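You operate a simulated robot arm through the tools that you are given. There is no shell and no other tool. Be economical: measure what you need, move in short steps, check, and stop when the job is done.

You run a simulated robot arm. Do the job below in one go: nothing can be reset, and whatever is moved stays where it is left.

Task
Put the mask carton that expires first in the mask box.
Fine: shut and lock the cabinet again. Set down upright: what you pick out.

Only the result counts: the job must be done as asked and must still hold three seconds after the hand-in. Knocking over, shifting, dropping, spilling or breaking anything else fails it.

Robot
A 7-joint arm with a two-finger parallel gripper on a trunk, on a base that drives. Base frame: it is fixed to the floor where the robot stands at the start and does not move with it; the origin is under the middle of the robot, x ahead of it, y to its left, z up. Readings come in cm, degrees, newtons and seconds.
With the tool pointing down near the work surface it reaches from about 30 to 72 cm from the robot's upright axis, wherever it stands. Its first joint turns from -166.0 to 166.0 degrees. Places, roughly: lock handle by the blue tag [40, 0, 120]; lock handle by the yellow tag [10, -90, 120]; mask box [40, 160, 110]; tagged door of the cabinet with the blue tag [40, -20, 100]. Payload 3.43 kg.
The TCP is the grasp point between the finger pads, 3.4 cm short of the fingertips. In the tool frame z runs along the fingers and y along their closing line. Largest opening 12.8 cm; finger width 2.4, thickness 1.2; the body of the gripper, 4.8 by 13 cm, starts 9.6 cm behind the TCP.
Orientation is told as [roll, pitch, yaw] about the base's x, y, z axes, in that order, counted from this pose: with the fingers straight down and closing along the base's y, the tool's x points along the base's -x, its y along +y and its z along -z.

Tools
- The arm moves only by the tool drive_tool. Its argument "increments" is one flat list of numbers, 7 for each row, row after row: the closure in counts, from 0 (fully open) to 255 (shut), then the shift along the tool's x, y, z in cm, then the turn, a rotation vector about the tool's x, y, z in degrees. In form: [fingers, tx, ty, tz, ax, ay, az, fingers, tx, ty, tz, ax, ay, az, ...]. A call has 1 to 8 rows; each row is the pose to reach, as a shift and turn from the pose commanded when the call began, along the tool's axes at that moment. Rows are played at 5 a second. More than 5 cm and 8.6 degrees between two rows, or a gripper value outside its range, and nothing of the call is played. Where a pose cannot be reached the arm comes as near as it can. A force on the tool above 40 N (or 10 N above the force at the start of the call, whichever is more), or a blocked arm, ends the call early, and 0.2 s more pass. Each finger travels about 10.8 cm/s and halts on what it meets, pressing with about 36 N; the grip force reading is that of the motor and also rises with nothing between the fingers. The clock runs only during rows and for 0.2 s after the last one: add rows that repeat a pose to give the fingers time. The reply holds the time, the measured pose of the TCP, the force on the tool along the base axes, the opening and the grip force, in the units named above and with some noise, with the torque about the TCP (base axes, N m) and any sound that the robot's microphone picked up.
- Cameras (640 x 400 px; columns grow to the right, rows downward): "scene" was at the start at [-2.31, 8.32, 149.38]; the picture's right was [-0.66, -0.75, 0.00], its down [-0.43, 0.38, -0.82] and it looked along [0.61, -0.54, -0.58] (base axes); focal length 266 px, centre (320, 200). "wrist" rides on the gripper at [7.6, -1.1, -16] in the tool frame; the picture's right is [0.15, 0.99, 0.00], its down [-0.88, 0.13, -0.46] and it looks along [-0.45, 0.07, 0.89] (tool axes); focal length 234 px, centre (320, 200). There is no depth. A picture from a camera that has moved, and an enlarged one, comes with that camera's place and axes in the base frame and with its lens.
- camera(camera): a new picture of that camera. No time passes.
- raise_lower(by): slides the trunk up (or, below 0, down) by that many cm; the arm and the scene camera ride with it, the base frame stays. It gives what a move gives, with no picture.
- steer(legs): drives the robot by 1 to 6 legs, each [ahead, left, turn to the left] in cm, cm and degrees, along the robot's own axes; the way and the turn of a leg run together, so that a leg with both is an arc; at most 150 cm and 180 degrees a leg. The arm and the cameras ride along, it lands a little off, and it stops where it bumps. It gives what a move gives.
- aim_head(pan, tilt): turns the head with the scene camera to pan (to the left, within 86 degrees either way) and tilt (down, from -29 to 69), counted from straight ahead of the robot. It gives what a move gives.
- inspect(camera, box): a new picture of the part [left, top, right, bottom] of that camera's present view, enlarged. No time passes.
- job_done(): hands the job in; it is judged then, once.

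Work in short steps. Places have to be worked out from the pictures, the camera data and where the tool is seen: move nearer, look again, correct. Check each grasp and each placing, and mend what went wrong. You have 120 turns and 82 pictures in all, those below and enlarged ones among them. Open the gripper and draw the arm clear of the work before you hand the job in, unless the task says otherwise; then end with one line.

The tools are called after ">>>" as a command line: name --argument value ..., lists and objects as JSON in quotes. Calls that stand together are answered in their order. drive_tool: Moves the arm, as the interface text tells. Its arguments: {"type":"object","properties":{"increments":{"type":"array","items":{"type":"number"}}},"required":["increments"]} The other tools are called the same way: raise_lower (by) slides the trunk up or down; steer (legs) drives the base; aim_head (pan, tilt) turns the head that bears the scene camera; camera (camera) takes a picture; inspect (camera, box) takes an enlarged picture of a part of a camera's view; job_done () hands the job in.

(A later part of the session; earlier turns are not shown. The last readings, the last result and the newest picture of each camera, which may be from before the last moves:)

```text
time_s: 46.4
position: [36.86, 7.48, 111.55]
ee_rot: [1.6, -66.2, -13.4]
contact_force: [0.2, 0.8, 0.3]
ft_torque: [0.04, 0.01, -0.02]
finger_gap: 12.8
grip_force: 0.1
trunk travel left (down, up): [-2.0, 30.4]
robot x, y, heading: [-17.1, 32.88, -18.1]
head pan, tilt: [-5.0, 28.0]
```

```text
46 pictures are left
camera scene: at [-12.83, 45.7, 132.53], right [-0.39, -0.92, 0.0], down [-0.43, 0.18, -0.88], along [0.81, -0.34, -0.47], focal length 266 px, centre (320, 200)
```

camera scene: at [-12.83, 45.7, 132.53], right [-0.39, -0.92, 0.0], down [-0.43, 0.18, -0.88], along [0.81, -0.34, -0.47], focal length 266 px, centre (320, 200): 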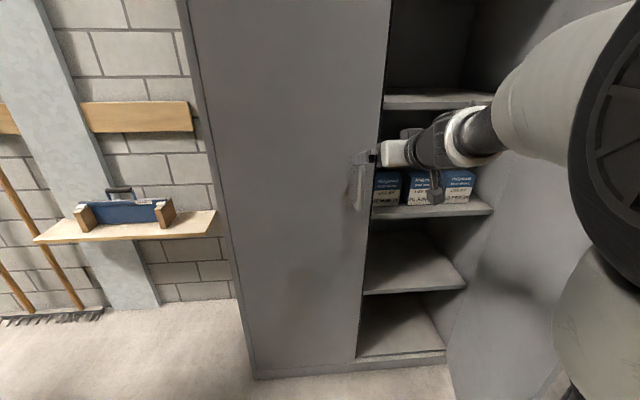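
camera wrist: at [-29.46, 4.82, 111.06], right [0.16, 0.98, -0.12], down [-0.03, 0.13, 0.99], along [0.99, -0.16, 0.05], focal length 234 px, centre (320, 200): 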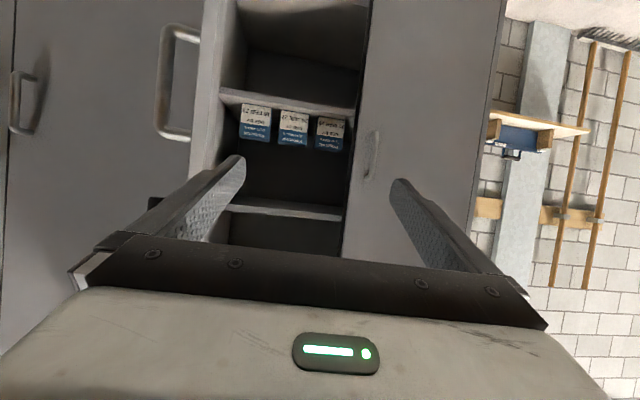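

Slide the tool to the right in front of the middle carton and square it up.

>>> drive_tool --increments '[0, 1, -3.8, 1, 1, 0, 0.4, 0, 2.1, -7.6, 2, 2, 0, 0.9, 0, 3.2, -11.4, 3, 3, 0, 1.3, 0, 4.3, -15.3, 4, 4, 0, 1.8, 0, 5.3, -19.1, 5, 5, 0, 2.2, 0, 6.4, -22.9, 5.9, 6, 0, 2.7]'

>>> camera --camera "wrist"

>>> camera --camera "scene"

```text
time_s: 47.8
position: [34.81, -15.52, 103.17]
ee_rot: [1.5, -65.9, -19.9]
contact_force: [-0.2, 0.8, 0.4]
ft_torque: [-0.01, 0.03, -0.01]
finger_gap: 12.79
grip_force: 0.0
trunk travel left (down, up): [-2.0, 30.4]
robot x, y, heading: [-16.93, 33.14, -17.7]
head pan, tilt: [-5.0, 28.0]
```

```text
45 pictures are left
camera wrist: at [17.59, -10.88, 102.69], right [0.26, 0.96, -0.12], down [-0.02, 0.13, 0.99], along [0.97, -0.25, 0.05], focal length 234 px, centre (320, 200)
```

wrist: 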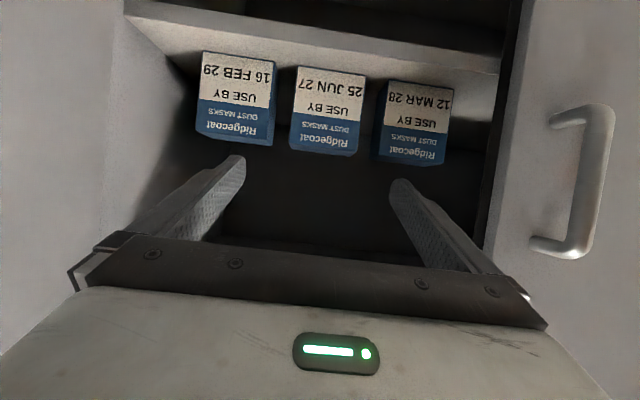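

```text
44 pictures are left
camera scene: at [-12.83, 45.72, 132.53], right [-0.39, -0.92, 0.0], down [-0.43, 0.18, -0.88], along [0.81, -0.34, -0.47], focal length 266 px, centre (320, 200)
```

scene: 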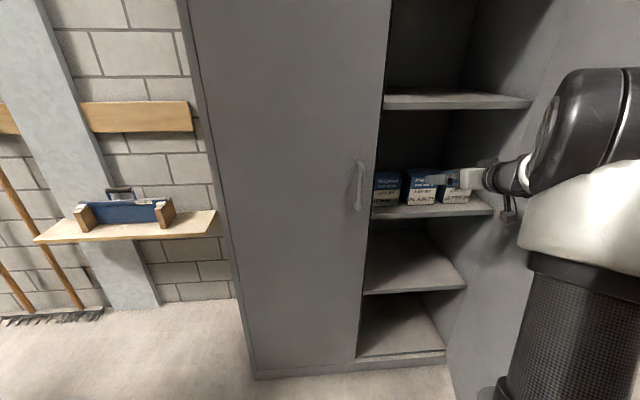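

Better fix: the carton front centre is at (51.3, -20, 91.5), z 85.5–97.2. Reach would be about 90 cm, so I'll retract 7 cm and drive 11 cm ahead before the final approach.

>>> drive_tool --increments '[0, 0, 0, -3.5, 0, 0, 0, 0, 0, 0, -7, 0, 0, 0]'

>>> steer --legs '[[11, 0, 0]]'

>>> camera --camera "wrist"

```text
time_s: 48.4
position: [28.72, -13.34, 105.94]
ee_rot: [1.7, -66.0, -19.9]
contact_force: [0.4, -0.5, -1.2]
ft_torque: [-0.02, 0.0, 0.05]
finger_gap: 12.79
grip_force: 0.0
trunk travel left (down, up): [-2.0, 30.4]
robot x, y, heading: [-16.98, 32.94, -17.9]
head pan, tilt: [-5.0, 28.0]
```

```text
time_s: 49.6
position: [39.39, -16.56, 105.97]
ee_rot: [1.6, -66.1, -19.9]
contact_force: [-0.4, 0.2, 0.6]
ft_torque: [0.02, 0.01, 0.02]
finger_gap: 12.81
grip_force: 0.0
trunk travel left (down, up): [-2.0, 30.4]
robot x, y, heading: [-6.58, 29.97, -17.8]
head pan, tilt: [-5.0, 28.0]
```

```text
43 pictures are left
camera wrist: at [22.18, -12.02, 105.49], right [0.26, 0.96, -0.12], down [-0.02, 0.13, 0.99], along [0.97, -0.25, 0.05], focal length 234 px, centre (320, 200)
```

wrist: 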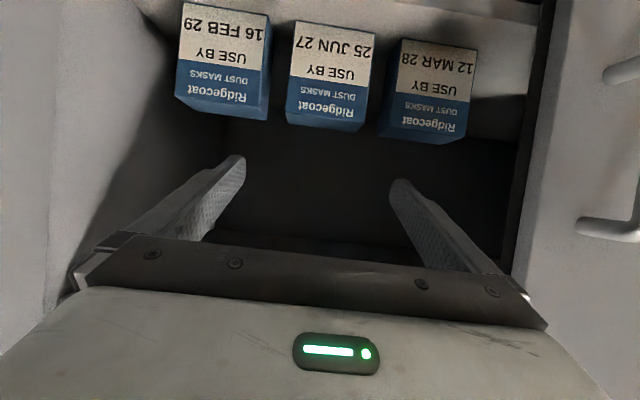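

Consistent: front centre (51.1, -20.3, 91). Approach to just short of the carton and check finger alignment.

>>> drive_tool --increments '[0, 1.5, 0.05, 3, 0, 0, 0, 0, 3, 0.1, 6, 0, 0, 0, 0, 4.17, 0.14, 9, 0, 0, 0]'

>>> camera --camera "wrist"

```text
time_s: 50.4
position: [45.55, -18.33, 98.53]
ee_rot: [1.5, -66.1, -19.8]
contact_force: [0.3, 0.9, -0.2]
ft_torque: [-0.02, 0.01, -0.02]
finger_gap: 12.8
grip_force: 0.1
trunk travel left (down, up): [-2.0, 30.4]
robot x, y, heading: [-6.67, 29.66, -17.9]
head pan, tilt: [-5.0, 28.0]
```

```text
42 pictures are left
camera wrist: at [28.4, -13.76, 98.08], right [0.26, 0.96, -0.12], down [-0.02, 0.13, 0.99], along [0.97, -0.25, 0.05], focal length 234 px, centre (320, 200)
```

wrist: 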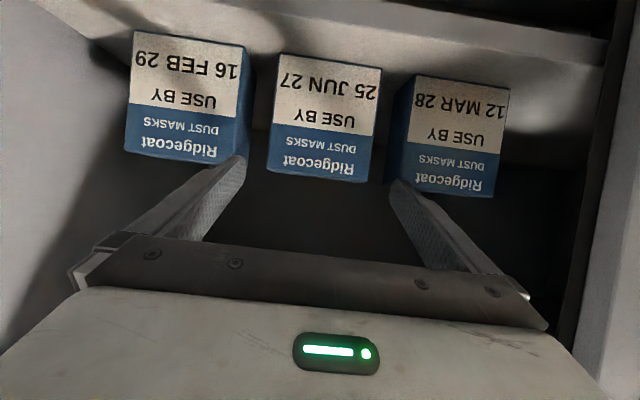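

Fingers straddle evenly (carton f from -7.7 to 2.5, tool at -2.7; neighbours clear by ~1 cm). Advance slowly the last 10 cm.

>>> drive_tool --increments '[10, 0, 0, 2.5, 0, 0, 0, 10, 0, 0, 5, 0, 0, 0, 10, 0, 0, 7.5, 0, 0, 0, 10, 0, 0, 10.2, 0, 0, 0]'

>>> camera --camera "wrist"

```text
time_s: 51.4
position: [54.52, -21.47, 94.41]
ee_rot: [1.3, -66.0, -19.7]
contact_force: [-0.3, -0.2, -0.2]
ft_torque: [0.01, -0.01, 0.02]
finger_gap: 12.32
grip_force: 0.1
trunk travel left (down, up): [-2.0, 30.4]
robot x, y, heading: [-6.64, 29.97, -17.5]
head pan, tilt: [-5.0, 28.0]
```

```text
41 pictures are left
camera wrist: at [37.38, -16.86, 93.92], right [0.26, 0.96, -0.12], down [-0.02, 0.13, 0.99], along [0.97, -0.25, 0.05], focal length 234 px, centre (320, 200)
```

wrist: 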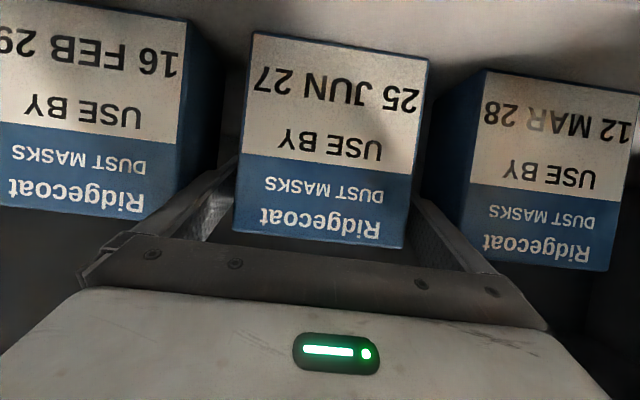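

Fingers flank the middle carton with no contact. Close.

>>> drive_tool --increments '[40, 0, 0, 0, 0, 0, 0, 70, 0, 0, 0, 0, 0, 0, 120, 0, 0, 0, 0, 0, 0, 120, 0, 0, 0, 0, 0, 0]'

```text
time_s: 52.4
position: [54.51, -21.53, 94.44]
ee_rot: [1.6, -66.0, -19.9]
contact_force: [2.0, 0.6, -0.5]
ft_torque: [-0.09, -0.02, 0.05]
finger_gap: 10.01
grip_force: 36.2
trunk travel left (down, up): [-2.0, 30.4]
robot x, y, heading: [-6.83, 29.43, -17.8]
head pan, tilt: [-5.0, 28.0]
```

Carton gripped at 10.0 cm. Lift 3 cm and draw it straight out.

>>> drive_tool --increments '[120, -1.4, 0, -0.6, 0, 0, 0, 120, -2.74, 0, -1.22, 0, 0, 0, 120, -0.9, 0, -5.33, 0, 0, 0, 120, 0.94, 0, -9.44, 0, 0, 0, 120, 2.78, 0, -13.55, 0, 0, 0, 120, 4.62, 0, -17.66, 0, 0, 0]'

>>> camera --camera "wrist"

>>> camera --camera "scene"

```text
time_s: 53.8
position: [37.37, -15.63, 97.19]
ee_rot: [1.7, -66.0, -19.9]
contact_force: [0.6, -0.2, -2.2]
ft_torque: [0.03, -0.05, 0.0]
finger_gap: 9.98
grip_force: 36.0
trunk travel left (down, up): [-2.0, 30.4]
robot x, y, heading: [-6.53, 29.76, -17.3]
head pan, tilt: [-5.0, 28.0]
```

```text
40 pictures are left
camera wrist: at [20.21, -11.07, 96.65], right [0.26, 0.96, -0.12], down [-0.02, 0.13, 0.99], along [0.97, -0.25, 0.05], focal length 234 px, centre (320, 200)
```

wrist: 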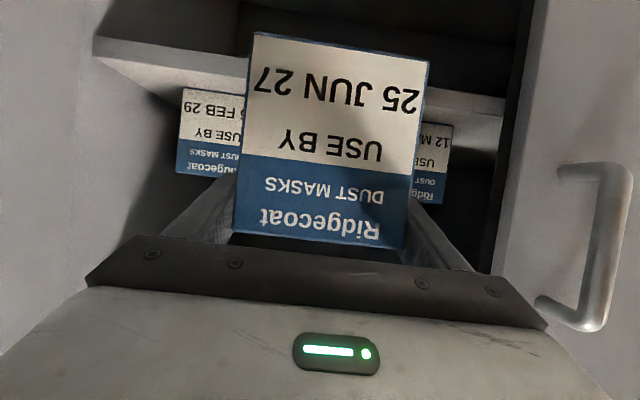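

```text
39 pictures are left
camera scene: at [-2.36, 42.35, 132.53], right [-0.39, -0.92, 0.0], down [-0.43, 0.18, -0.88], along [0.81, -0.34, -0.47], focal length 266 px, centre (320, 200)
```

scene: 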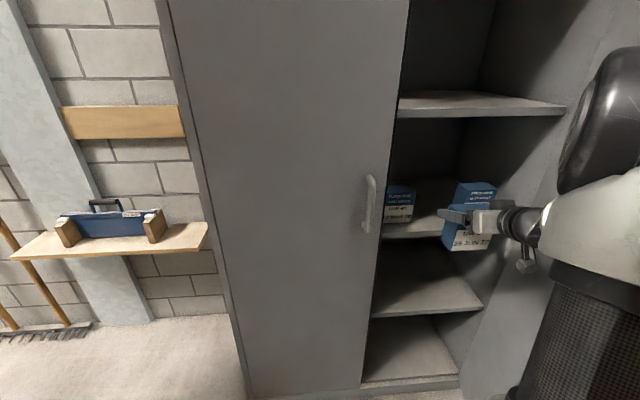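

The carton is upright and out, and its neighbours are still standing. Shift left, away from the open door, then back off and turn left toward the mask box.

>>> drive_tool --increments '[120, 0, 4, 0, 0, 0, 0, 120, 0, 8, 0, 0, 0, 0]'

>>> steer --legs '[[-50, 0, 0], [0, 0, 89]]'

>>> aim_head --pan -10 --tilt 28

>>> camera --camera "scene"

```text
time_s: 54.4
position: [40.14, -8.26, 97.24]
ee_rot: [1.6, -66.0, -19.9]
contact_force: [-0.1, -0.1, -1.7]
ft_torque: [0.0, -0.04, 0.04]
finger_gap: 9.97
grip_force: 35.8
trunk travel left (down, up): [-2.0, 30.4]
robot x, y, heading: [-6.65, 29.95, -17.5]
head pan, tilt: [-5.0, 28.0]
```

```text
time_s: 61.2
position: [-15.8, 91.57, 97.23]
ee_rot: [1.6, -66.0, 69.9]
contact_force: [0.3, 0.2, -2.5]
ft_torque: [0.01, -0.05, 0.01]
finger_gap: 9.98
grip_force: 35.9
trunk travel left (down, up): [-2.0, 30.4]
robot x, y, heading: [-53.95, 44.5, 72.3]
head pan, tilt: [-5.0, 28.0]
```

```text
time_s: 61.9
position: [-15.75, 91.49, 97.29]
ee_rot: [1.6, -66.0, 70.0]
contact_force: [0.2, -0.9, -2.1]
ft_torque: [0.01, 0.01, 0.02]
finger_gap: 9.98
grip_force: 36.1
trunk travel left (down, up): [-2.0, 30.4]
robot x, y, heading: [-53.54, 44.74, 72.1]
head pan, tilt: [-10.0, 28.0]
```

```text
38 pictures are left
camera scene: at [-65.36, 48.72, 132.53], right [0.89, -0.47, 0.0], down [-0.22, -0.42, -0.88], along [0.41, 0.78, -0.47], focal length 266 px, centre (320, 200)
```

scene: 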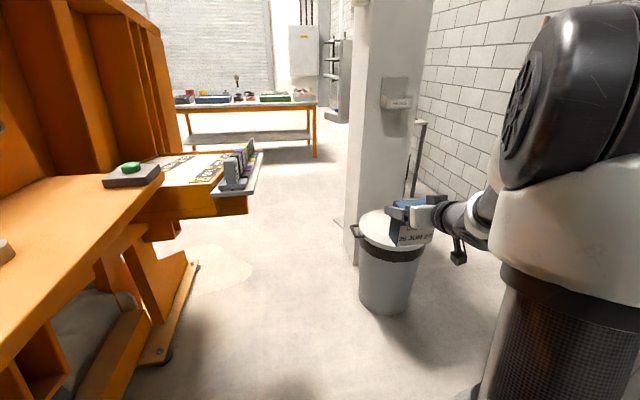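

The mask box lip triangulates to (34.7, 152, 113); the bin stands in front of it at about (20, 130), 64 cm tall. Drive ahead and right, stopping short of the bin.

>>> steer --legs '[[20, 0, 0], [0, -31, 0], [26, 0, 0]]'

>>> aim_head --pan -8 --tilt 35

>>> camera --camera "scene"

>>> camera --camera "wrist"

```text
time_s: 68.2
position: [27.82, 126.04, 97.28]
ee_rot: [1.5, -66.0, 70.6]
contact_force: [0.6, -1.4, -2.0]
ft_torque: [0.01, -0.01, -0.01]
finger_gap: 9.98
grip_force: 36.1
trunk travel left (down, up): [-2.0, 30.4]
robot x, y, heading: [-9.69, 79.18, 73.1]
head pan, tilt: [-10.0, 28.0]
```

```text
time_s: 68.9
position: [27.69, 126.08, 97.22]
ee_rot: [1.6, -66.0, 70.7]
contact_force: [0.1, -0.1, -1.5]
ft_torque: [0.03, 0.02, -0.01]
finger_gap: 9.96
grip_force: 35.4
trunk travel left (down, up): [-2.0, 30.4]
robot x, y, heading: [-10.04, 79.71, 72.8]
head pan, tilt: [-8.0, 35.0]
```

```text
37 pictures are left
camera scene: at [-21.86, 82.82, 131.44], right [0.91, -0.42, 0.0], down [-0.24, -0.52, -0.82], along [0.35, 0.74, -0.57], focal length 266 px, centre (320, 200)
```

scene: 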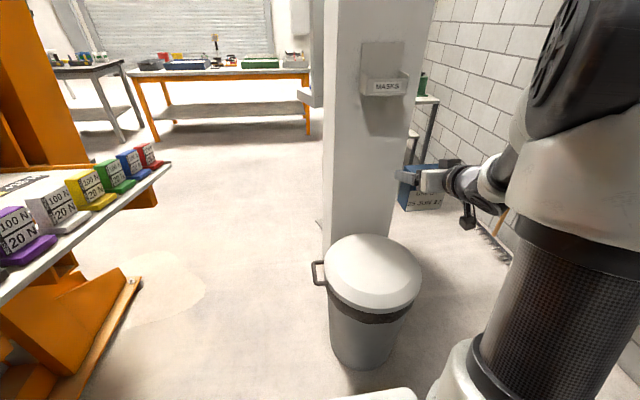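

```text
36 pictures are left
camera wrist: at [23.31, 109.05, 96.77], right [-0.96, 0.25, -0.12], down [-0.13, -0.02, 0.99], along [0.24, 0.97, 0.05], focal length 234 px, centre (320, 200)
```

wrist: 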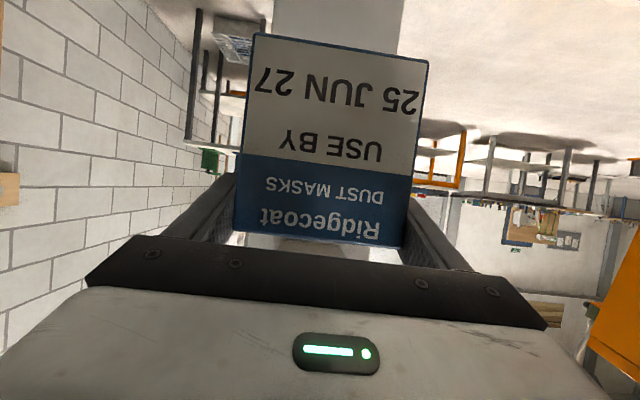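

Zoom in on the mask box to measure its pocket.

>>> inspect --camera "scene" --box '[340, 30, 436, 110]'

```text
5.00 times, centred on (388, 70) of scene
camera zoom: at [-21.86, 82.82, 131.44], right [0.91, -0.42, 0.0], down [-0.24, -0.52, -0.82], along [0.35, 0.74, -0.57], focal length 1330 px, centre (-20, 850)
```

zoom: 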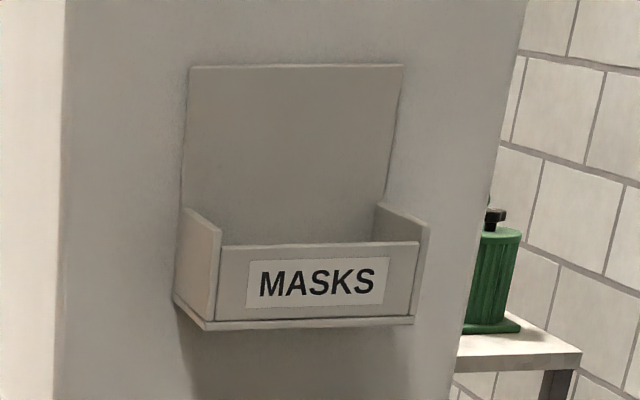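

Box pocket: inner width ~12.6, floor z~110.5, lip top z~115, depth about f 158–165. Raise the trunk 30 cm and creep forward 8 cm (about 17 cm gap to the bin).

>>> raise_lower --by 30

>>> steer --legs '[[8, 0, 0]]'

>>> camera --camera "scene"

>>> camera --camera "wrist"

```text
time_s: 71.9
position: [27.83, 126.13, 127.23]
ee_rot: [1.6, -66.0, 70.6]
contact_force: [0.3, 0.2, -2.2]
ft_torque: [0.02, 0.0, 0.01]
finger_gap: 9.97
grip_force: 35.6
trunk travel left (down, up): [-32.0, 0.4]
robot x, y, heading: [-9.63, 79.19, 72.7]
head pan, tilt: [-8.0, 35.0]
```

```text
time_s: 72.9
position: [30.07, 133.83, 127.25]
ee_rot: [1.6, -65.9, 70.6]
contact_force: [0.3, -0.2, -2.1]
ft_torque: [0.05, 0.01, -0.01]
finger_gap: 9.96
grip_force: 35.9
trunk travel left (down, up): [-32.0, 0.4]
robot x, y, heading: [-7.3, 86.79, 72.6]
head pan, tilt: [-8.0, 35.0]
```

```text
34 pictures are left
camera scene: at [-19.49, 90.47, 161.43], right [0.9, -0.43, 0.0], down [-0.24, -0.52, -0.82], along [0.35, 0.74, -0.57], focal length 266 px, centre (320, 200)
```

scene: 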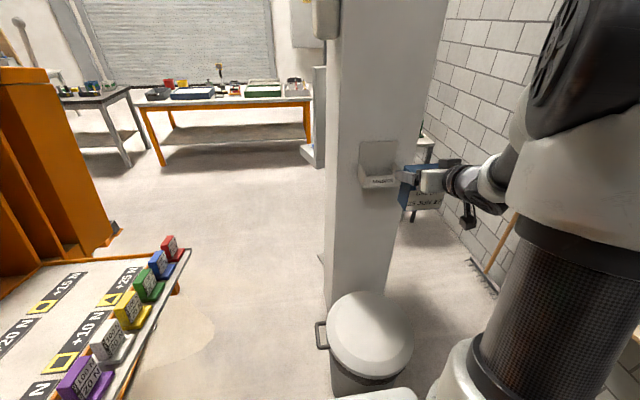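

```text
33 pictures are left
camera wrist: at [25.69, 116.64, 126.75], right [-0.96, 0.25, -0.12], down [-0.13, -0.02, 0.99], along [0.24, 0.97, 0.05], focal length 234 px, centre (320, 200)
```

wrist: 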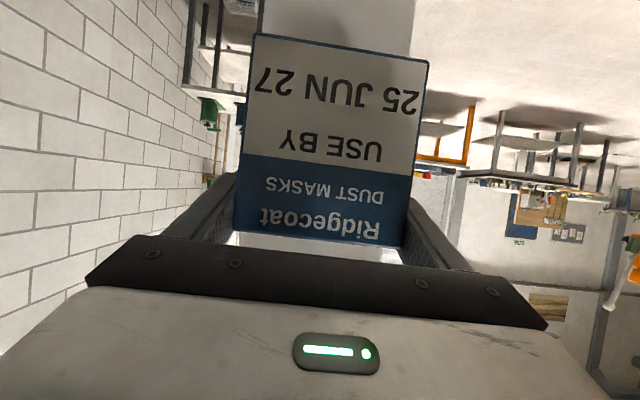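

Zoom on box and carton from this higher view.

>>> inspect --camera "scene" --box '[340, 130, 452, 220]'

```text
4.44 times, centred on (396, 175) of scene
camera zoom: at [-19.49, 90.47, 161.43], right [0.9, -0.43, 0.0], down [-0.24, -0.52, -0.82], along [0.35, 0.74, -0.57], focal length 1182 px, centre (-18, 311)
```

zoom: 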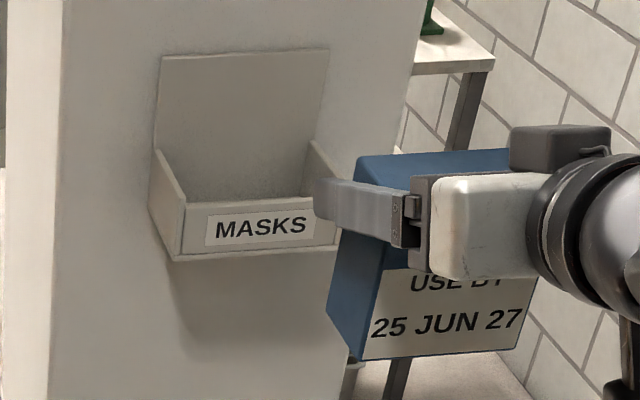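

The wrist-view geometry says the carton is centred on the TCP, while the scene camera seems biased ~1 cm. I'll shift the tool left 11 cm so the wrist camera can see the box past the carton.

>>> drive_tool --increments '[120, 0, 4, 0, 0, 0, 0, 120, 0, 8, 0, 0, 0, 0, 120, 0, 12, 0, 0, 0, 0]'

>>> camera --camera "wrist"

```text
time_s: 73.7
position: [18.69, 137.32, 127.44]
ee_rot: [1.6, -65.9, 70.5]
contact_force: [-0.3, 0.4, -1.8]
ft_torque: [0.03, 0.0, 0.04]
finger_gap: 9.95
grip_force: 35.5
trunk travel left (down, up): [-32.0, 0.4]
robot x, y, heading: [-7.48, 86.76, 72.9]
head pan, tilt: [-8.0, 35.0]
```

```text
31 pictures are left
camera wrist: at [14.24, 120.16, 126.94], right [-0.96, 0.25, -0.12], down [-0.13, -0.02, 0.99], along [0.25, 0.97, 0.05], focal length 234 px, centre (320, 200)
```

wrist: 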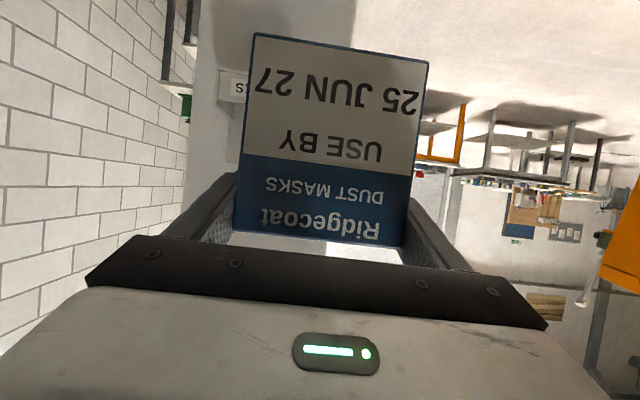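

The box's right end is visible; zoom in.

>>> inspect --camera "wrist" --box '[170, 40, 270, 140]'

```text
4.00 times, centred on (220, 90) of wrist
camera zoom: at [14.24, 120.16, 126.94], right [-0.96, 0.25, -0.12], down [-0.13, -0.02, 0.99], along [0.25, 0.97, 0.05], focal length 937 px, centre (720, 640)
```

zoom: 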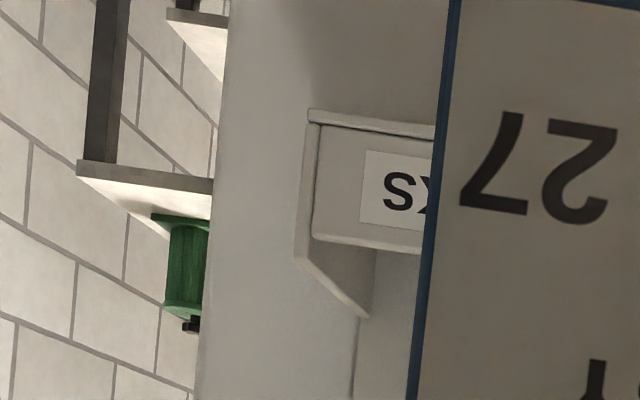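

The wrist camera puts the pocket centre at n≈-16.2 and the lip at f≈158, z 110.5–115. Move the carton in line with it, at f=158 and above the lip.

>>> drive_tool --increments '[120, -1.5, -1.74, 3.32, 0.1, 0, 0.1, 120, -3, -3.48, 6.65, 0.3, 0, 0.1, 120, -4.5, -5.22, 9.97, 0.4, 0, 0.2, 120, -6, -6.96, 13.3, 0.5, 0, 0.3, 120, -7.5, -8.7, 16.6, 0.7, 0, 0.3, 120, -9.03, -10.44, 19.94, 0.8, 0, 0.4]'

>>> inspect --camera "scene" --box '[330, 110, 460, 200]'

```text
time_s: 75.1
position: [35.5, 155.08, 127.31]
ee_rot: [1.9, -66.0, 69.4]
contact_force: [-0.8, -0.1, -1.5]
ft_torque: [0.01, -0.03, 0.03]
finger_gap: 9.95
grip_force: 36.2
trunk travel left (down, up): [-32.0, 0.4]
robot x, y, heading: [-7.29, 86.66, 72.9]
head pan, tilt: [-8.0, 35.0]
```

```text
4.44 times, centred on (395, 155) of scene
camera zoom: at [-19.42, 90.4, 161.44], right [0.9, -0.43, 0.0], down [-0.24, -0.52, -0.82], along [0.35, 0.74, -0.57], focal length 1182 px, centre (-13, 400)
```

zoom: 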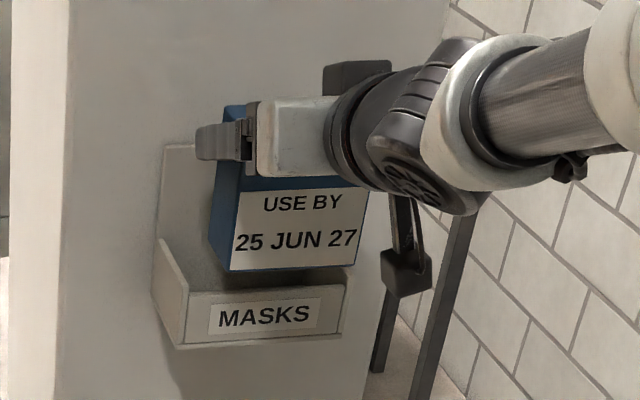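

Lateral alignment checks out. Advance 4 cm toward the back panel above the pocket.

>>> drive_tool --increments '[120, -0.8, 0, 1.8, 0, 0, 0, 120, -1.4, 0, 3.1, 0, 0, 0, 120, -1.63, 0, 3.65, 0, 0, 0]'

>>> inspect --camera "scene" --box '[330, 110, 460, 200]'

```text
time_s: 75.9
position: [36.56, 158.78, 127.33]
ee_rot: [1.8, -66.1, 69.3]
contact_force: [-1.3, 0.9, -1.8]
ft_torque: [0.02, -0.03, 0.02]
finger_gap: 9.97
grip_force: 36.0
trunk travel left (down, up): [-32.0, 0.4]
robot x, y, heading: [-7.31, 86.64, 72.9]
head pan, tilt: [-8.0, 35.0]
```

```text
4.44 times, centred on (395, 155) of scene
camera zoom: at [-19.51, 90.39, 161.44], right [0.9, -0.43, 0.0], down [-0.24, -0.52, -0.82], along [0.35, 0.74, -0.57], focal length 1182 px, centre (-13, 400)
```

zoom: 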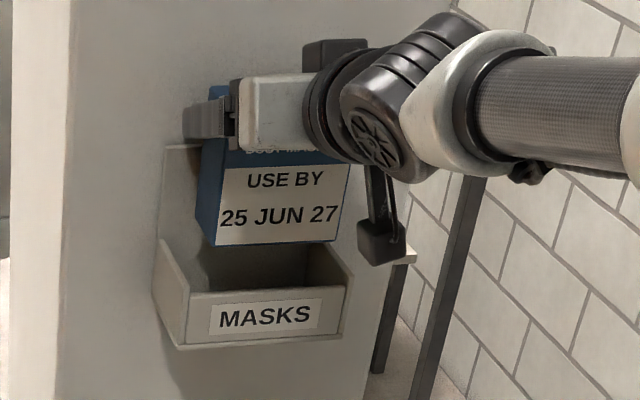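

No contact yet. Creep forward up to 1.2 cm more, watching for contact of the fingertips or carton with the back panel.

>>> drive_tool --increments '[120, -0.16, 0, 0.37, 0, 0, 0, 120, -0.33, 0, 0.73, 0, 0, 0, 120, -0.33, 0, 0.73, 0, 0, 0]'

```text
time_s: 76.7
position: [36.75, 159.22, 127.44]
ee_rot: [1.5, -65.9, 69.7]
contact_force: [-6.3, -15.9, -4.9]
ft_torque: [-0.12, -0.01, 0.95]
finger_gap: 9.96
grip_force: 35.6
trunk travel left (down, up): [-32.0, 0.4]
robot x, y, heading: [-6.93, 87.04, 72.6]
head pan, tilt: [-8.0, 35.0]
```

Fingertips touched the back panel at f≈162.6. Back off 0.4 cm and lower, watching the force (the lip would be met at TCP z≈123.8, the floor at ≈119.4).

>>> drive_tool --increments '[120, 0.16, 0, -0.37, 0, 0, 0, 120, 1.5, 0, 0.25, 0, 0, 0, 120, 2.9, -0.03, 0.86, 0, 0, 0, 120, 4.27, -0.05, 1.47, 0, 0, 0, 120, 5.64, -0.07, 2.08, 0, 0, 0]'

>>> inspect --camera "scene" --box '[330, 110, 460, 200]'

```text
time_s: 77.8
position: [36.76, 159.02, 125.06]
ee_rot: [2.3, -67.7, 69.1]
contact_force: [-12.6, -29.1, 11.8]
ft_torque: [0.41, 0.91, 1.81]
finger_gap: 9.95
grip_force: 36.0
trunk travel left (down, up): [-32.0, 0.4]
robot x, y, heading: [-7.55, 86.73, 73.2]
head pan, tilt: [-8.0, 35.0]
stopped in row 5: the force on the tool passed its limit at 45 N (the readings are from after the stop); the commanded pose is now the measured one
```

```text
4.44 times, centred on (395, 155) of scene
camera zoom: at [-19.79, 89.77, 161.42], right [0.9, -0.43, 0.0], down [-0.24, -0.52, -0.82], along [0.35, 0.74, -0.57], focal length 1182 px, centre (-13, 400)
```

zoom: 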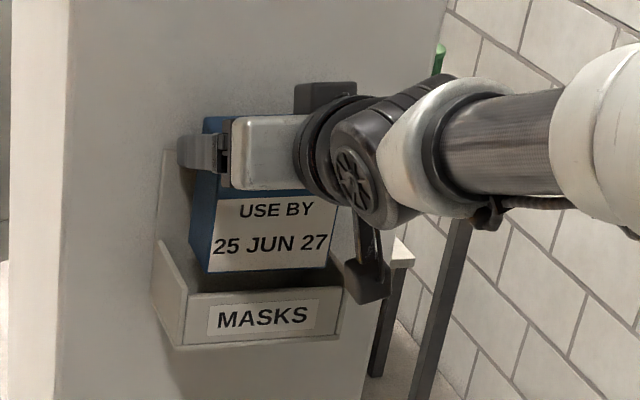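

The left fingertip is rubbing the back panel (torque confirms it). Back off slightly, turn about 1.5° left, and lower a bit further.

>>> drive_tool --increments '[120, 0.13, 0, -0.28, -1.4, 0, -0.6, 120, 1.05, 0, 0.15, -1.4, 0, -0.6, 120, 2.0, 0, 0.55, -1.4, 0, -0.6]'

>>> inspect --camera "scene" --box '[330, 110, 460, 200]'

```text
time_s: 78.5
position: [36.82, 158.81, 124.63]
ee_rot: [0.6, -69.1, 72.1]
contact_force: [-19.4, -32.5, 12.7]
ft_torque: [0.03, -0.72, -1.85]
finger_gap: 9.97
grip_force: 36.2
trunk travel left (down, up): [-32.0, 0.4]
robot x, y, heading: [-7.2, 86.52, 72.6]
head pan, tilt: [-8.0, 35.0]
stopped in row 3: the force on the tool passed its limit at 48 N (the readings are from after the stop); the commanded pose is now the measured one
```

```text
4.44 times, centred on (395, 155) of scene
camera zoom: at [-19.94, 89.73, 161.38], right [0.9, -0.43, 0.0], down [-0.24, -0.52, -0.82], along [0.35, 0.74, -0.57], focal length 1182 px, centre (-13, 400)
```

zoom: 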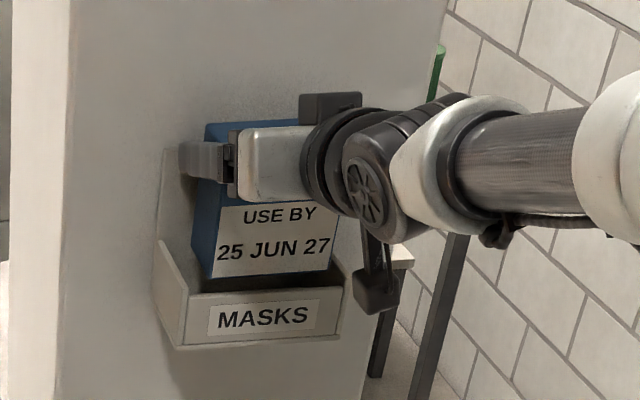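

Now the other finger touches, so the square heading is about 72°, and the base itself was being pushed back. Unload: lift 2 cm, back off 1.2 cm, restore pitch -66 and heading 72.

>>> drive_tool --increments '[120, -1.3, 0, -1.9, 0.6, 3.1, 0.3, 120, -1.3, 0, -1.9, 0.6, 3.1, 0.3]'

>>> inspect --camera "scene" --box '[330, 110, 460, 200]'

```text
time_s: 79.1
position: [36.74, 158.12, 125.84]
ee_rot: [1.0, -65.5, 71.2]
contact_force: [-0.4, -0.6, -1.8]
ft_torque: [0.04, 0.0, -0.01]
finger_gap: 9.96
grip_force: 36.1
trunk travel left (down, up): [-32.0, 0.4]
robot x, y, heading: [-7.57, 86.67, 72.8]
head pan, tilt: [-8.0, 35.0]
```

```text
4.44 times, centred on (395, 155) of scene
camera zoom: at [-19.48, 90.45, 161.42], right [0.9, -0.43, 0.0], down [-0.24, -0.52, -0.82], along [0.35, 0.74, -0.57], focal length 1182 px, centre (-13, 400)
```

zoom: 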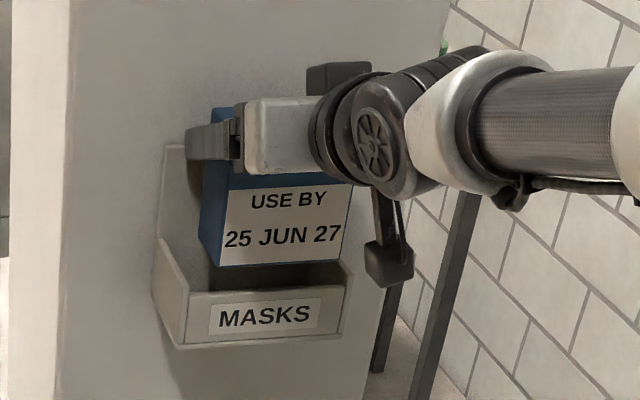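

Unloaded now: TCP f=161.5, with the carton front ~0.5 cm behind the lip's outer face. Advance 0.5 cm, then lower 4 cm.

>>> drive_tool --increments '[120, -0.2, 0, 0.46, 0, 0, 0, 120, 0.7, 0, 0.87, 0, 0, 0, 120, 1.6, 0, 1.27, 0, 0, 0, 120, 2.5, -0.03, 1.68, 0, 0, 0, 120, 3.45, -0.04, 2.09, 0, 0, 0]'

>>> inspect --camera "scene" --box '[330, 110, 460, 200]'

```text
time_s: 80.3
position: [36.95, 158.49, 123.1]
ee_rot: [0.4, -66.7, 71.6]
contact_force: [2.9, 4.6, 33.2]
ft_torque: [-1.05, -0.06, -0.32]
finger_gap: 9.98
grip_force: 36.7
trunk travel left (down, up): [-32.0, 0.4]
robot x, y, heading: [-7.55, 86.87, 72.7]
head pan, tilt: [-8.0, 35.0]
```

```text
4.44 times, centred on (395, 155) of scene
camera zoom: at [-19.7, 90.1, 161.5], right [0.9, -0.43, 0.0], down [-0.24, -0.52, -0.82], along [0.35, 0.74, -0.57], focal length 1182 px, centre (-13, 400)
```

zoom: 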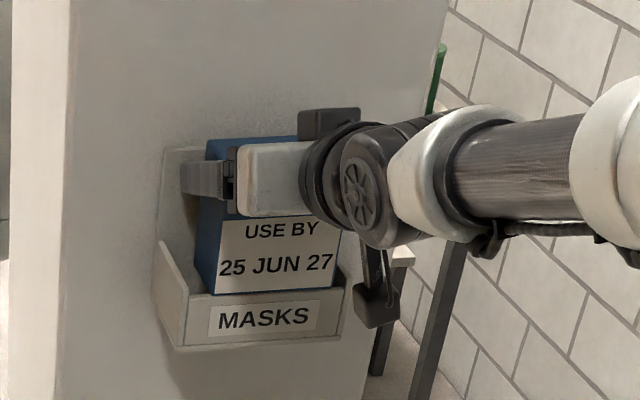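

Contact is vertical at the front edge: the carton's front bottom sits on the lip. Lift 1.7 cm and tilt the tool up 5° so the carton's bottom swings inward.

>>> drive_tool --increments '[120, -1.55, 0, -0.7, 0, 0, 0, 120, -1.55, 0, -0.7, 0, -3, 0, 120, -1.55, 0, -0.7, 0, -5.5, 0, 120, -1.55, 0, -0.7, 0, -5.5, 0]'

```text
time_s: 81.3
position: [36.85, 158.43, 123.5]
ee_rot: [1.3, -70.9, 70.8]
contact_force: [0.3, 0.6, -2.2]
ft_torque: [0.04, -0.05, -0.01]
finger_gap: 9.99
grip_force: 36.1
trunk travel left (down, up): [-32.0, 0.4]
robot x, y, heading: [-7.61, 86.44, 72.6]
head pan, tilt: [-8.0, 35.0]
```

Free now at pitch -71, with the front edge apparently behind the lip. Lower about 3.5 cm more.

>>> drive_tool --increments '[120, -0.07, 0, 0.19, 0, 0, 0, 120, 0.88, 0, 0.52, 0, 0, 0, 120, 1.8, 0, 0.84, 0, 0, 0, 120, 2.76, 0, 1.17, 0, 0, 0]'

>>> inspect --camera "scene" --box '[330, 110, 460, 200]'

```text
time_s: 82.3
position: [36.94, 158.61, 120.88]
ee_rot: [0.9, -71.5, 71.1]
contact_force: [-3.6, -8.5, 6.4]
ft_torque: [0.35, -0.42, -0.96]
finger_gap: 9.97
grip_force: 36.3
trunk travel left (down, up): [-32.0, 0.4]
robot x, y, heading: [-7.41, 86.78, 72.8]
head pan, tilt: [-8.0, 35.0]
```

```text
4.44 times, centred on (395, 155) of scene
camera zoom: at [-19.61, 90.22, 161.45], right [0.9, -0.43, 0.0], down [-0.24, -0.52, -0.82], along [0.35, 0.74, -0.57], focal length 1182 px, centre (-13, 400)
```

zoom: 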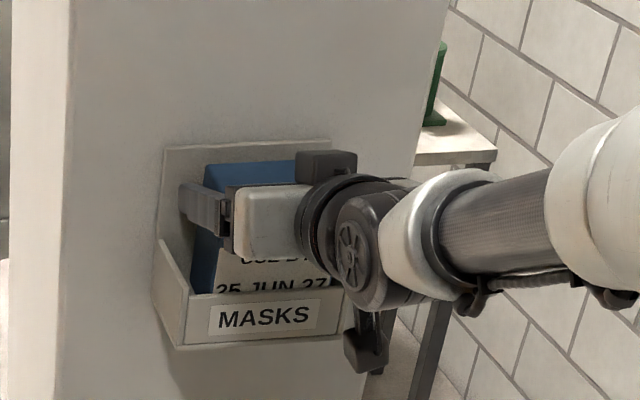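

The carton is inside the lip. Lower another 0.8 cm while partly levelling.

>>> drive_tool --increments '[120, 0.4, 0, 0.1, 0, 1.5, 0, 120, 0.8, 0, 0.2, 0, 3, 0, 120, 0.8, 0, 0.2, 0, 3, 0]'

```text
time_s: 83.1
position: [36.92, 158.56, 120.23]
ee_rot: [1.0, -68.5, 71.1]
contact_force: [0.0, 0.0, 17.3]
ft_torque: [0.77, -0.47, -1.38]
finger_gap: 9.98
grip_force: 35.8
trunk travel left (down, up): [-32.0, 0.4]
robot x, y, heading: [-7.39, 86.85, 72.9]
head pan, tilt: [-8.0, 35.0]
```

17 N of upward support: it's on the pocket floor. Open the fingers and look.

>>> drive_tool --increments '[55, 0, 0, 0, 0, 0, 0, 40, 0, 0, 0, 0, 0, 0, 15, 0, 0, 0, 0, 0, 0, 15, 0, 0, 0, 0, 0, 0]'

>>> camera --camera "wrist"

>>> inspect --camera "scene" --box '[330, 110, 460, 200]'

```text
time_s: 84.1
position: [36.85, 158.6, 119.82]
ee_rot: [1.1, -68.1, 71.1]
contact_force: [-6.1, -5.6, -1.8]
ft_torque: [-0.06, 0.17, -0.26]
finger_gap: 11.75
grip_force: 0.0
trunk travel left (down, up): [-32.0, 0.4]
robot x, y, heading: [-7.13, 86.92, 72.7]
head pan, tilt: [-8.0, 35.0]
```

```text
22 pictures are left
camera wrist: at [32.39, 141.5, 118.7], right [-0.96, 0.25, -0.13], down [-0.15, -0.05, 0.99], along [0.24, 0.97, 0.09], focal length 234 px, centre (320, 200)
```

wrist: 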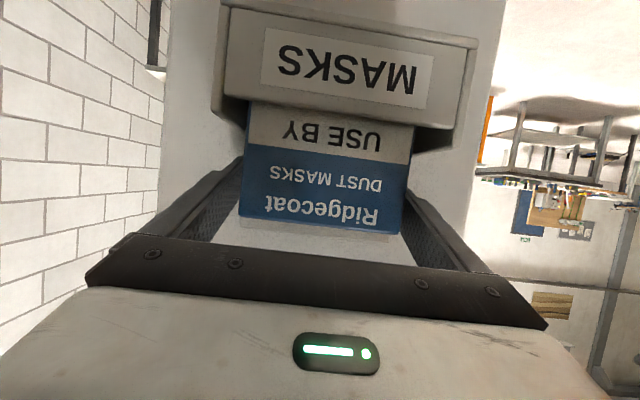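

```text
4.44 times, centred on (395, 155) of scene
camera zoom: at [-19.61, 90.33, 161.43], right [0.9, -0.43, 0.0], down [-0.24, -0.52, -0.82], along [0.35, 0.74, -0.57], focal length 1182 px, centre (-13, 400)
```

zoom: 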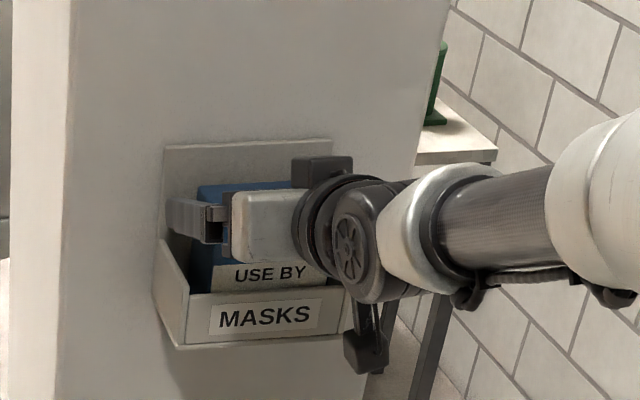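

The carton has settled upright in the box. Withdraw straight back.

>>> drive_tool --increments '[5, 0, 0, -1, 0, 0, 0, 5, 0, 0, -4, 0, 0, 0, 5, 0, 0, -8, 0, 0, 0, 5, 0, 0, -12, 0, 0, 0, 5, 0, 0, -16, 0, 0, 0]'

>>> inspect --camera "scene" --box '[330, 110, 460, 200]'

```text
time_s: 85.3
position: [32.33, 144.45, 125.91]
ee_rot: [0.9, -68.2, 71.2]
contact_force: [-0.4, 0.5, 0.5]
ft_torque: [-0.03, 0.0, 0.02]
finger_gap: 12.52
grip_force: 0.0
trunk travel left (down, up): [-32.0, 0.4]
robot x, y, heading: [-7.5, 86.28, 72.9]
head pan, tilt: [-8.0, 35.0]
```

```text
4.44 times, centred on (395, 155) of scene
camera zoom: at [-19.56, 90.33, 161.43], right [0.9, -0.43, 0.0], down [-0.24, -0.52, -0.82], along [0.35, 0.74, -0.57], focal length 1182 px, centre (-13, 400)
```

zoom: 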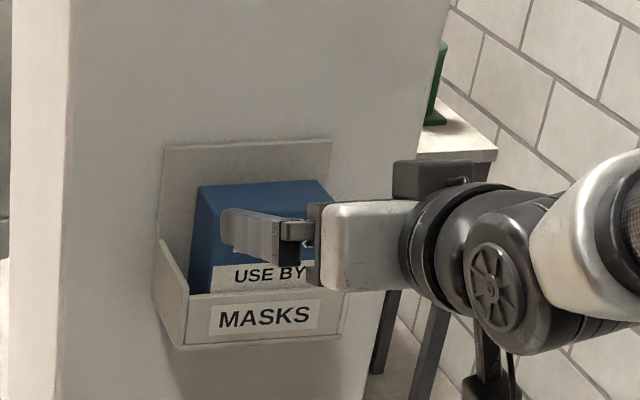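

Carton placed. Now retract a little, back away from the pillar, move aside and turn back toward the cabinet to close it.

>>> drive_tool --increments '[128, 0, 0, -4, 0, 0, 0, 255, 0, 0, -7, 0, 0, 0]'

>>> steer --legs '[[-45, 0, 0], [0, 37, 0], [0, 0, -91.5]]'

>>> aim_head --pan -5 --tilt 30

>>> camera --camera "scene"

```text
time_s: 85.9
position: [30.05, 138.51, 128.57]
ee_rot: [1.0, -68.2, 71.2]
contact_force: [-0.7, -0.3, -0.4]
ft_torque: [0.03, -0.01, -0.01]
finger_gap: 0.22
grip_force: 0.3
trunk travel left (down, up): [-32.0, 0.4]
robot x, y, heading: [-7.19, 86.91, 72.5]
head pan, tilt: [-8.0, 35.0]
```

```text
time_s: 96.3
position: [-4.41, 17.94, 128.58]
ee_rot: [1.0, -68.2, -18.5]
contact_force: [-0.1, -0.7, 0.2]
ft_torque: [-0.02, 0.0, 0.01]
finger_gap: 0.0
grip_force: 33.4
trunk travel left (down, up): [-32.0, 0.4]
robot x, y, heading: [-56.27, 55.25, -16.8]
head pan, tilt: [-8.0, 35.0]
```

```text
time_s: 97.0
position: [-4.4, 17.85, 128.52]
ee_rot: [1.1, -68.1, -18.7]
contact_force: [-0.2, 0.0, 0.1]
ft_torque: [0.02, 0.02, 0.03]
finger_gap: 0.0
grip_force: 33.4
trunk travel left (down, up): [-32.0, 0.4]
robot x, y, heading: [-56.39, 55.09, -16.7]
head pan, tilt: [-5.0, 30.0]
```

```text
19 pictures are left
camera scene: at [-52.4, 67.83, 162.21], right [-0.37, -0.93, 0.0], down [-0.46, 0.19, -0.87], along [0.8, -0.32, -0.5], focal length 266 px, centre (320, 200)
```

scene: 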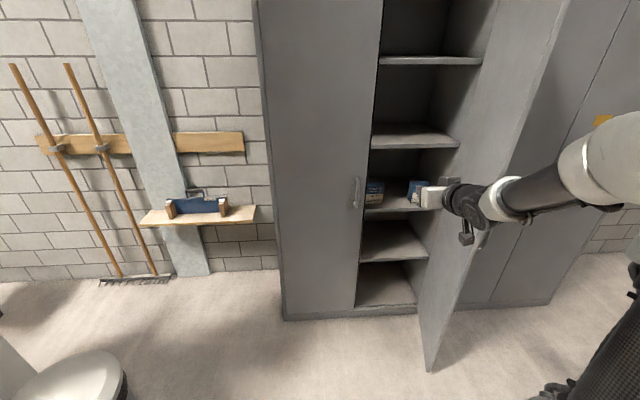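

The door edge is at about f=-17.6 (θ≈75°). Drive right, staying clear of the door edge, then forward so the gripper is outside the door.

>>> steer --legs '[[0, 0, -2], [0, -52, 0], [22, 0, 0]]'

>>> camera --camera "scene"

```text
time_s: 101.3
position: [-17.96, -19.61, 128.52]
ee_rot: [1.3, -68.1, -21.0]
contact_force: [0.0, 0.1, 0.3]
ft_torque: [0.05, 0.02, 0.04]
finger_gap: 0.0
grip_force: 32.8
trunk travel left (down, up): [-32.0, 0.4]
robot x, y, heading: [-68.61, 19.6, -19.1]
head pan, tilt: [-5.0, 30.0]
stopped in leg 2: the robot was blocked; the commanded pose is now the measured one
```

```text
18 pictures are left
camera scene: at [-64.0, 32.24, 162.22], right [-0.41, -0.91, 0.0], down [-0.46, 0.2, -0.87], along [0.79, -0.35, -0.5], focal length 266 px, centre (320, 200)
```

scene: 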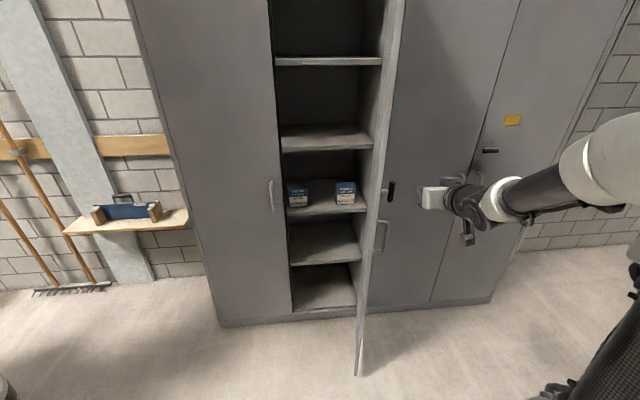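

Something blocked the base on its right. Look that way.

>>> aim_head --pan -86 --tilt 45

>>> camera --camera "scene"

```text
time_s: 102.9
position: [-17.87, -19.57, 128.4]
ee_rot: [1.2, -68.2, -21.0]
contact_force: [0.3, 0.6, 0.1]
ft_torque: [0.0, 0.01, -0.01]
finger_gap: 0.0
grip_force: 33.2
trunk travel left (down, up): [-32.0, 0.4]
robot x, y, heading: [-68.39, 19.55, -18.9]
head pan, tilt: [-85.9, 45.0]
```

```text
17 pictures are left
camera scene: at [-74.34, 28.05, 159.95], right [-0.97, 0.26, 0.0], down [0.18, 0.68, -0.71], along [-0.18, -0.68, -0.71], focal length 266 px, centre (320, 200)
```

scene: 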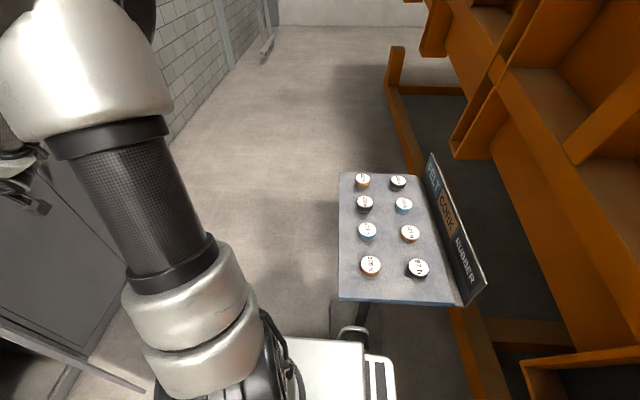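

A small table with caps stands behind right; its contents look undisturbed. Shift the tool 10 cm to the right first, then drive forward, away from that table.

>>> drive_tool --increments '[255, 0, -4, 0, 0, 0, 0, 255, 0, -8, 0, 0, 0, 0, 255, 0, -11, 0, 0, 0, 0]'

>>> steer --legs '[[25, 0, 0]]'

>>> camera --camera "scene"

>>> aim_head --pan -10 --tilt 35

```text
time_s: 103.7
position: [-21.8, -30.12, 128.23]
ee_rot: [1.3, -68.1, -21.2]
contact_force: [0.3, -0.4, 0.2]
ft_torque: [0.01, -0.01, -0.03]
finger_gap: 0.0
grip_force: 32.8
trunk travel left (down, up): [-32.0, 0.4]
robot x, y, heading: [-68.25, 19.63, -18.8]
head pan, tilt: [-85.9, 45.0]
```

```text
time_s: 105.5
position: [1.34, -37.93, 128.19]
ee_rot: [1.2, -68.1, -21.1]
contact_force: [-0.1, 0.6, 0.2]
ft_torque: [-0.02, -0.01, 0.0]
finger_gap: 0.0
grip_force: 33.1
trunk travel left (down, up): [-32.0, 0.4]
robot x, y, heading: [-45.21, 11.34, -19.1]
head pan, tilt: [-85.9, 45.0]
```

```text
16 pictures are left
camera scene: at [-51.1, 20.07, 159.96], right [-0.97, 0.26, 0.0], down [0.18, 0.68, -0.71], along [-0.18, -0.68, -0.71], focal length 266 px, centre (320, 200)
```

scene: 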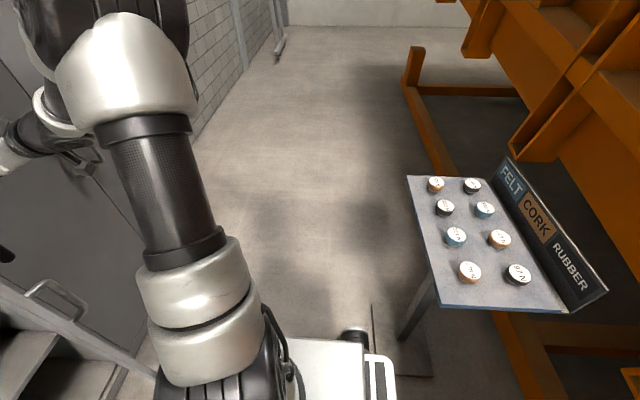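

```text
time_s: 107.0
position: [1.43, -37.94, 128.31]
ee_rot: [1.3, -68.2, -21.1]
contact_force: [-0.5, -1.2, -0.9]
ft_torque: [0.01, 0.03, 0.02]
finger_gap: 0.0
grip_force: 32.4
trunk travel left (down, up): [-32.0, 0.4]
robot x, y, heading: [-45.17, 11.69, -18.8]
head pan, tilt: [-10.0, 35.0]
```

The caps are all still standing. Now yaw the tool 40° to the left in place, so the fingertips face the outer side of the door.

>>> drive_tool --increments '[255, 0, 0, 0, -7.4, 0, -3, 255, 0, 0, 0, -14.8, 0, -6, 255, 0, 0, 0, -22.3, 0, -8.9, 255, 0, 0, 0, -29.7, 0, -11.9, 255, 0, 0, 0, -37.1, 0, -14.9]'

>>> camera --camera "scene"

```text
time_s: 108.2
position: [1.4, -38.03, 128.29]
ee_rot: [1.1, -68.3, 19.1]
contact_force: [-1.4, -0.2, -0.3]
ft_torque: [0.02, 0.01, -0.02]
finger_gap: 0.0
grip_force: 33.4
trunk travel left (down, up): [-32.0, 0.4]
robot x, y, heading: [-45.32, 11.37, -19.3]
head pan, tilt: [-10.0, 35.0]
```

```text
15 pictures are left
camera scene: at [-41.33, 23.65, 161.44], right [-0.48, -0.87, 0.0], down [-0.5, 0.28, -0.82], along [0.72, -0.4, -0.57], focal length 266 px, centre (320, 200)
```

scene: 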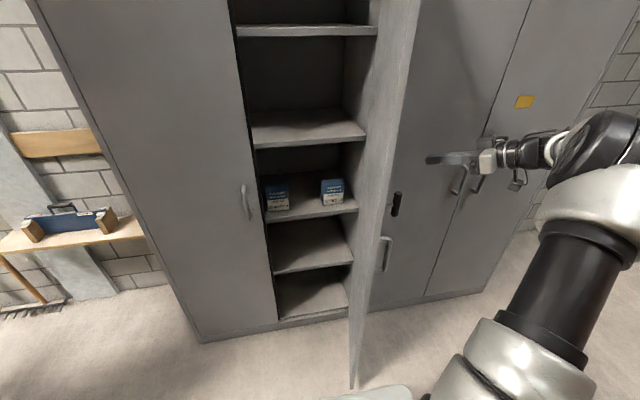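

Push along: slide left to meet the door's outer face near its edge, then carry on along the closing arc to about θ=60°.

>>> drive_tool --increments '[255, -1, 3.8, 1.1, 0, 0, 0, 255, -2, 7.5, 2.2, 0, 0, 0, 255, -2.9, 11.3, 3.2, 0, 0, 0, 255, -3.9, 15, 4.3, 0, 0, 0, 255, -5, 16.6, 7, 0, 0, 0, 255, -6, 18.2, 9.6, 0, 0, 0, 255, -7.1, 19.8, 12.3, 0, 0, 0]'

>>> camera --camera "scene"

```text
time_s: 109.8
position: [7.99, -14.43, 130.58]
ee_rot: [1.0, -68.4, 19.2]
contact_force: [-0.4, 0.4, -0.2]
ft_torque: [0.02, -0.03, 0.03]
finger_gap: 0.0
grip_force: 32.8
trunk travel left (down, up): [-32.0, 0.4]
robot x, y, heading: [-45.07, 11.76, -18.9]
head pan, tilt: [-10.0, 35.0]
```

```text
14 pictures are left
camera scene: at [-41.33, 23.71, 161.43], right [-0.48, -0.87, 0.0], down [-0.5, 0.28, -0.82], along [0.72, -0.4, -0.57], focal length 266 px, centre (320, 200)
```

scene: 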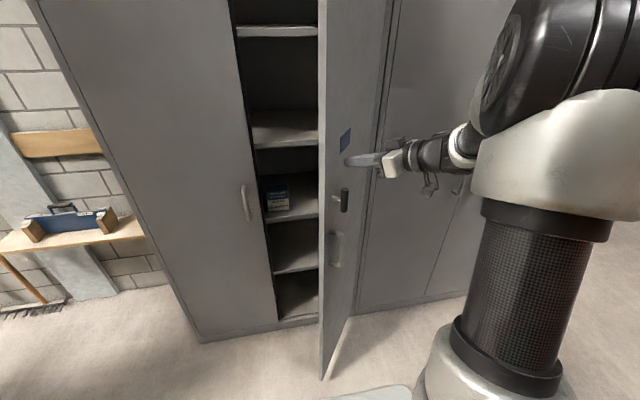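

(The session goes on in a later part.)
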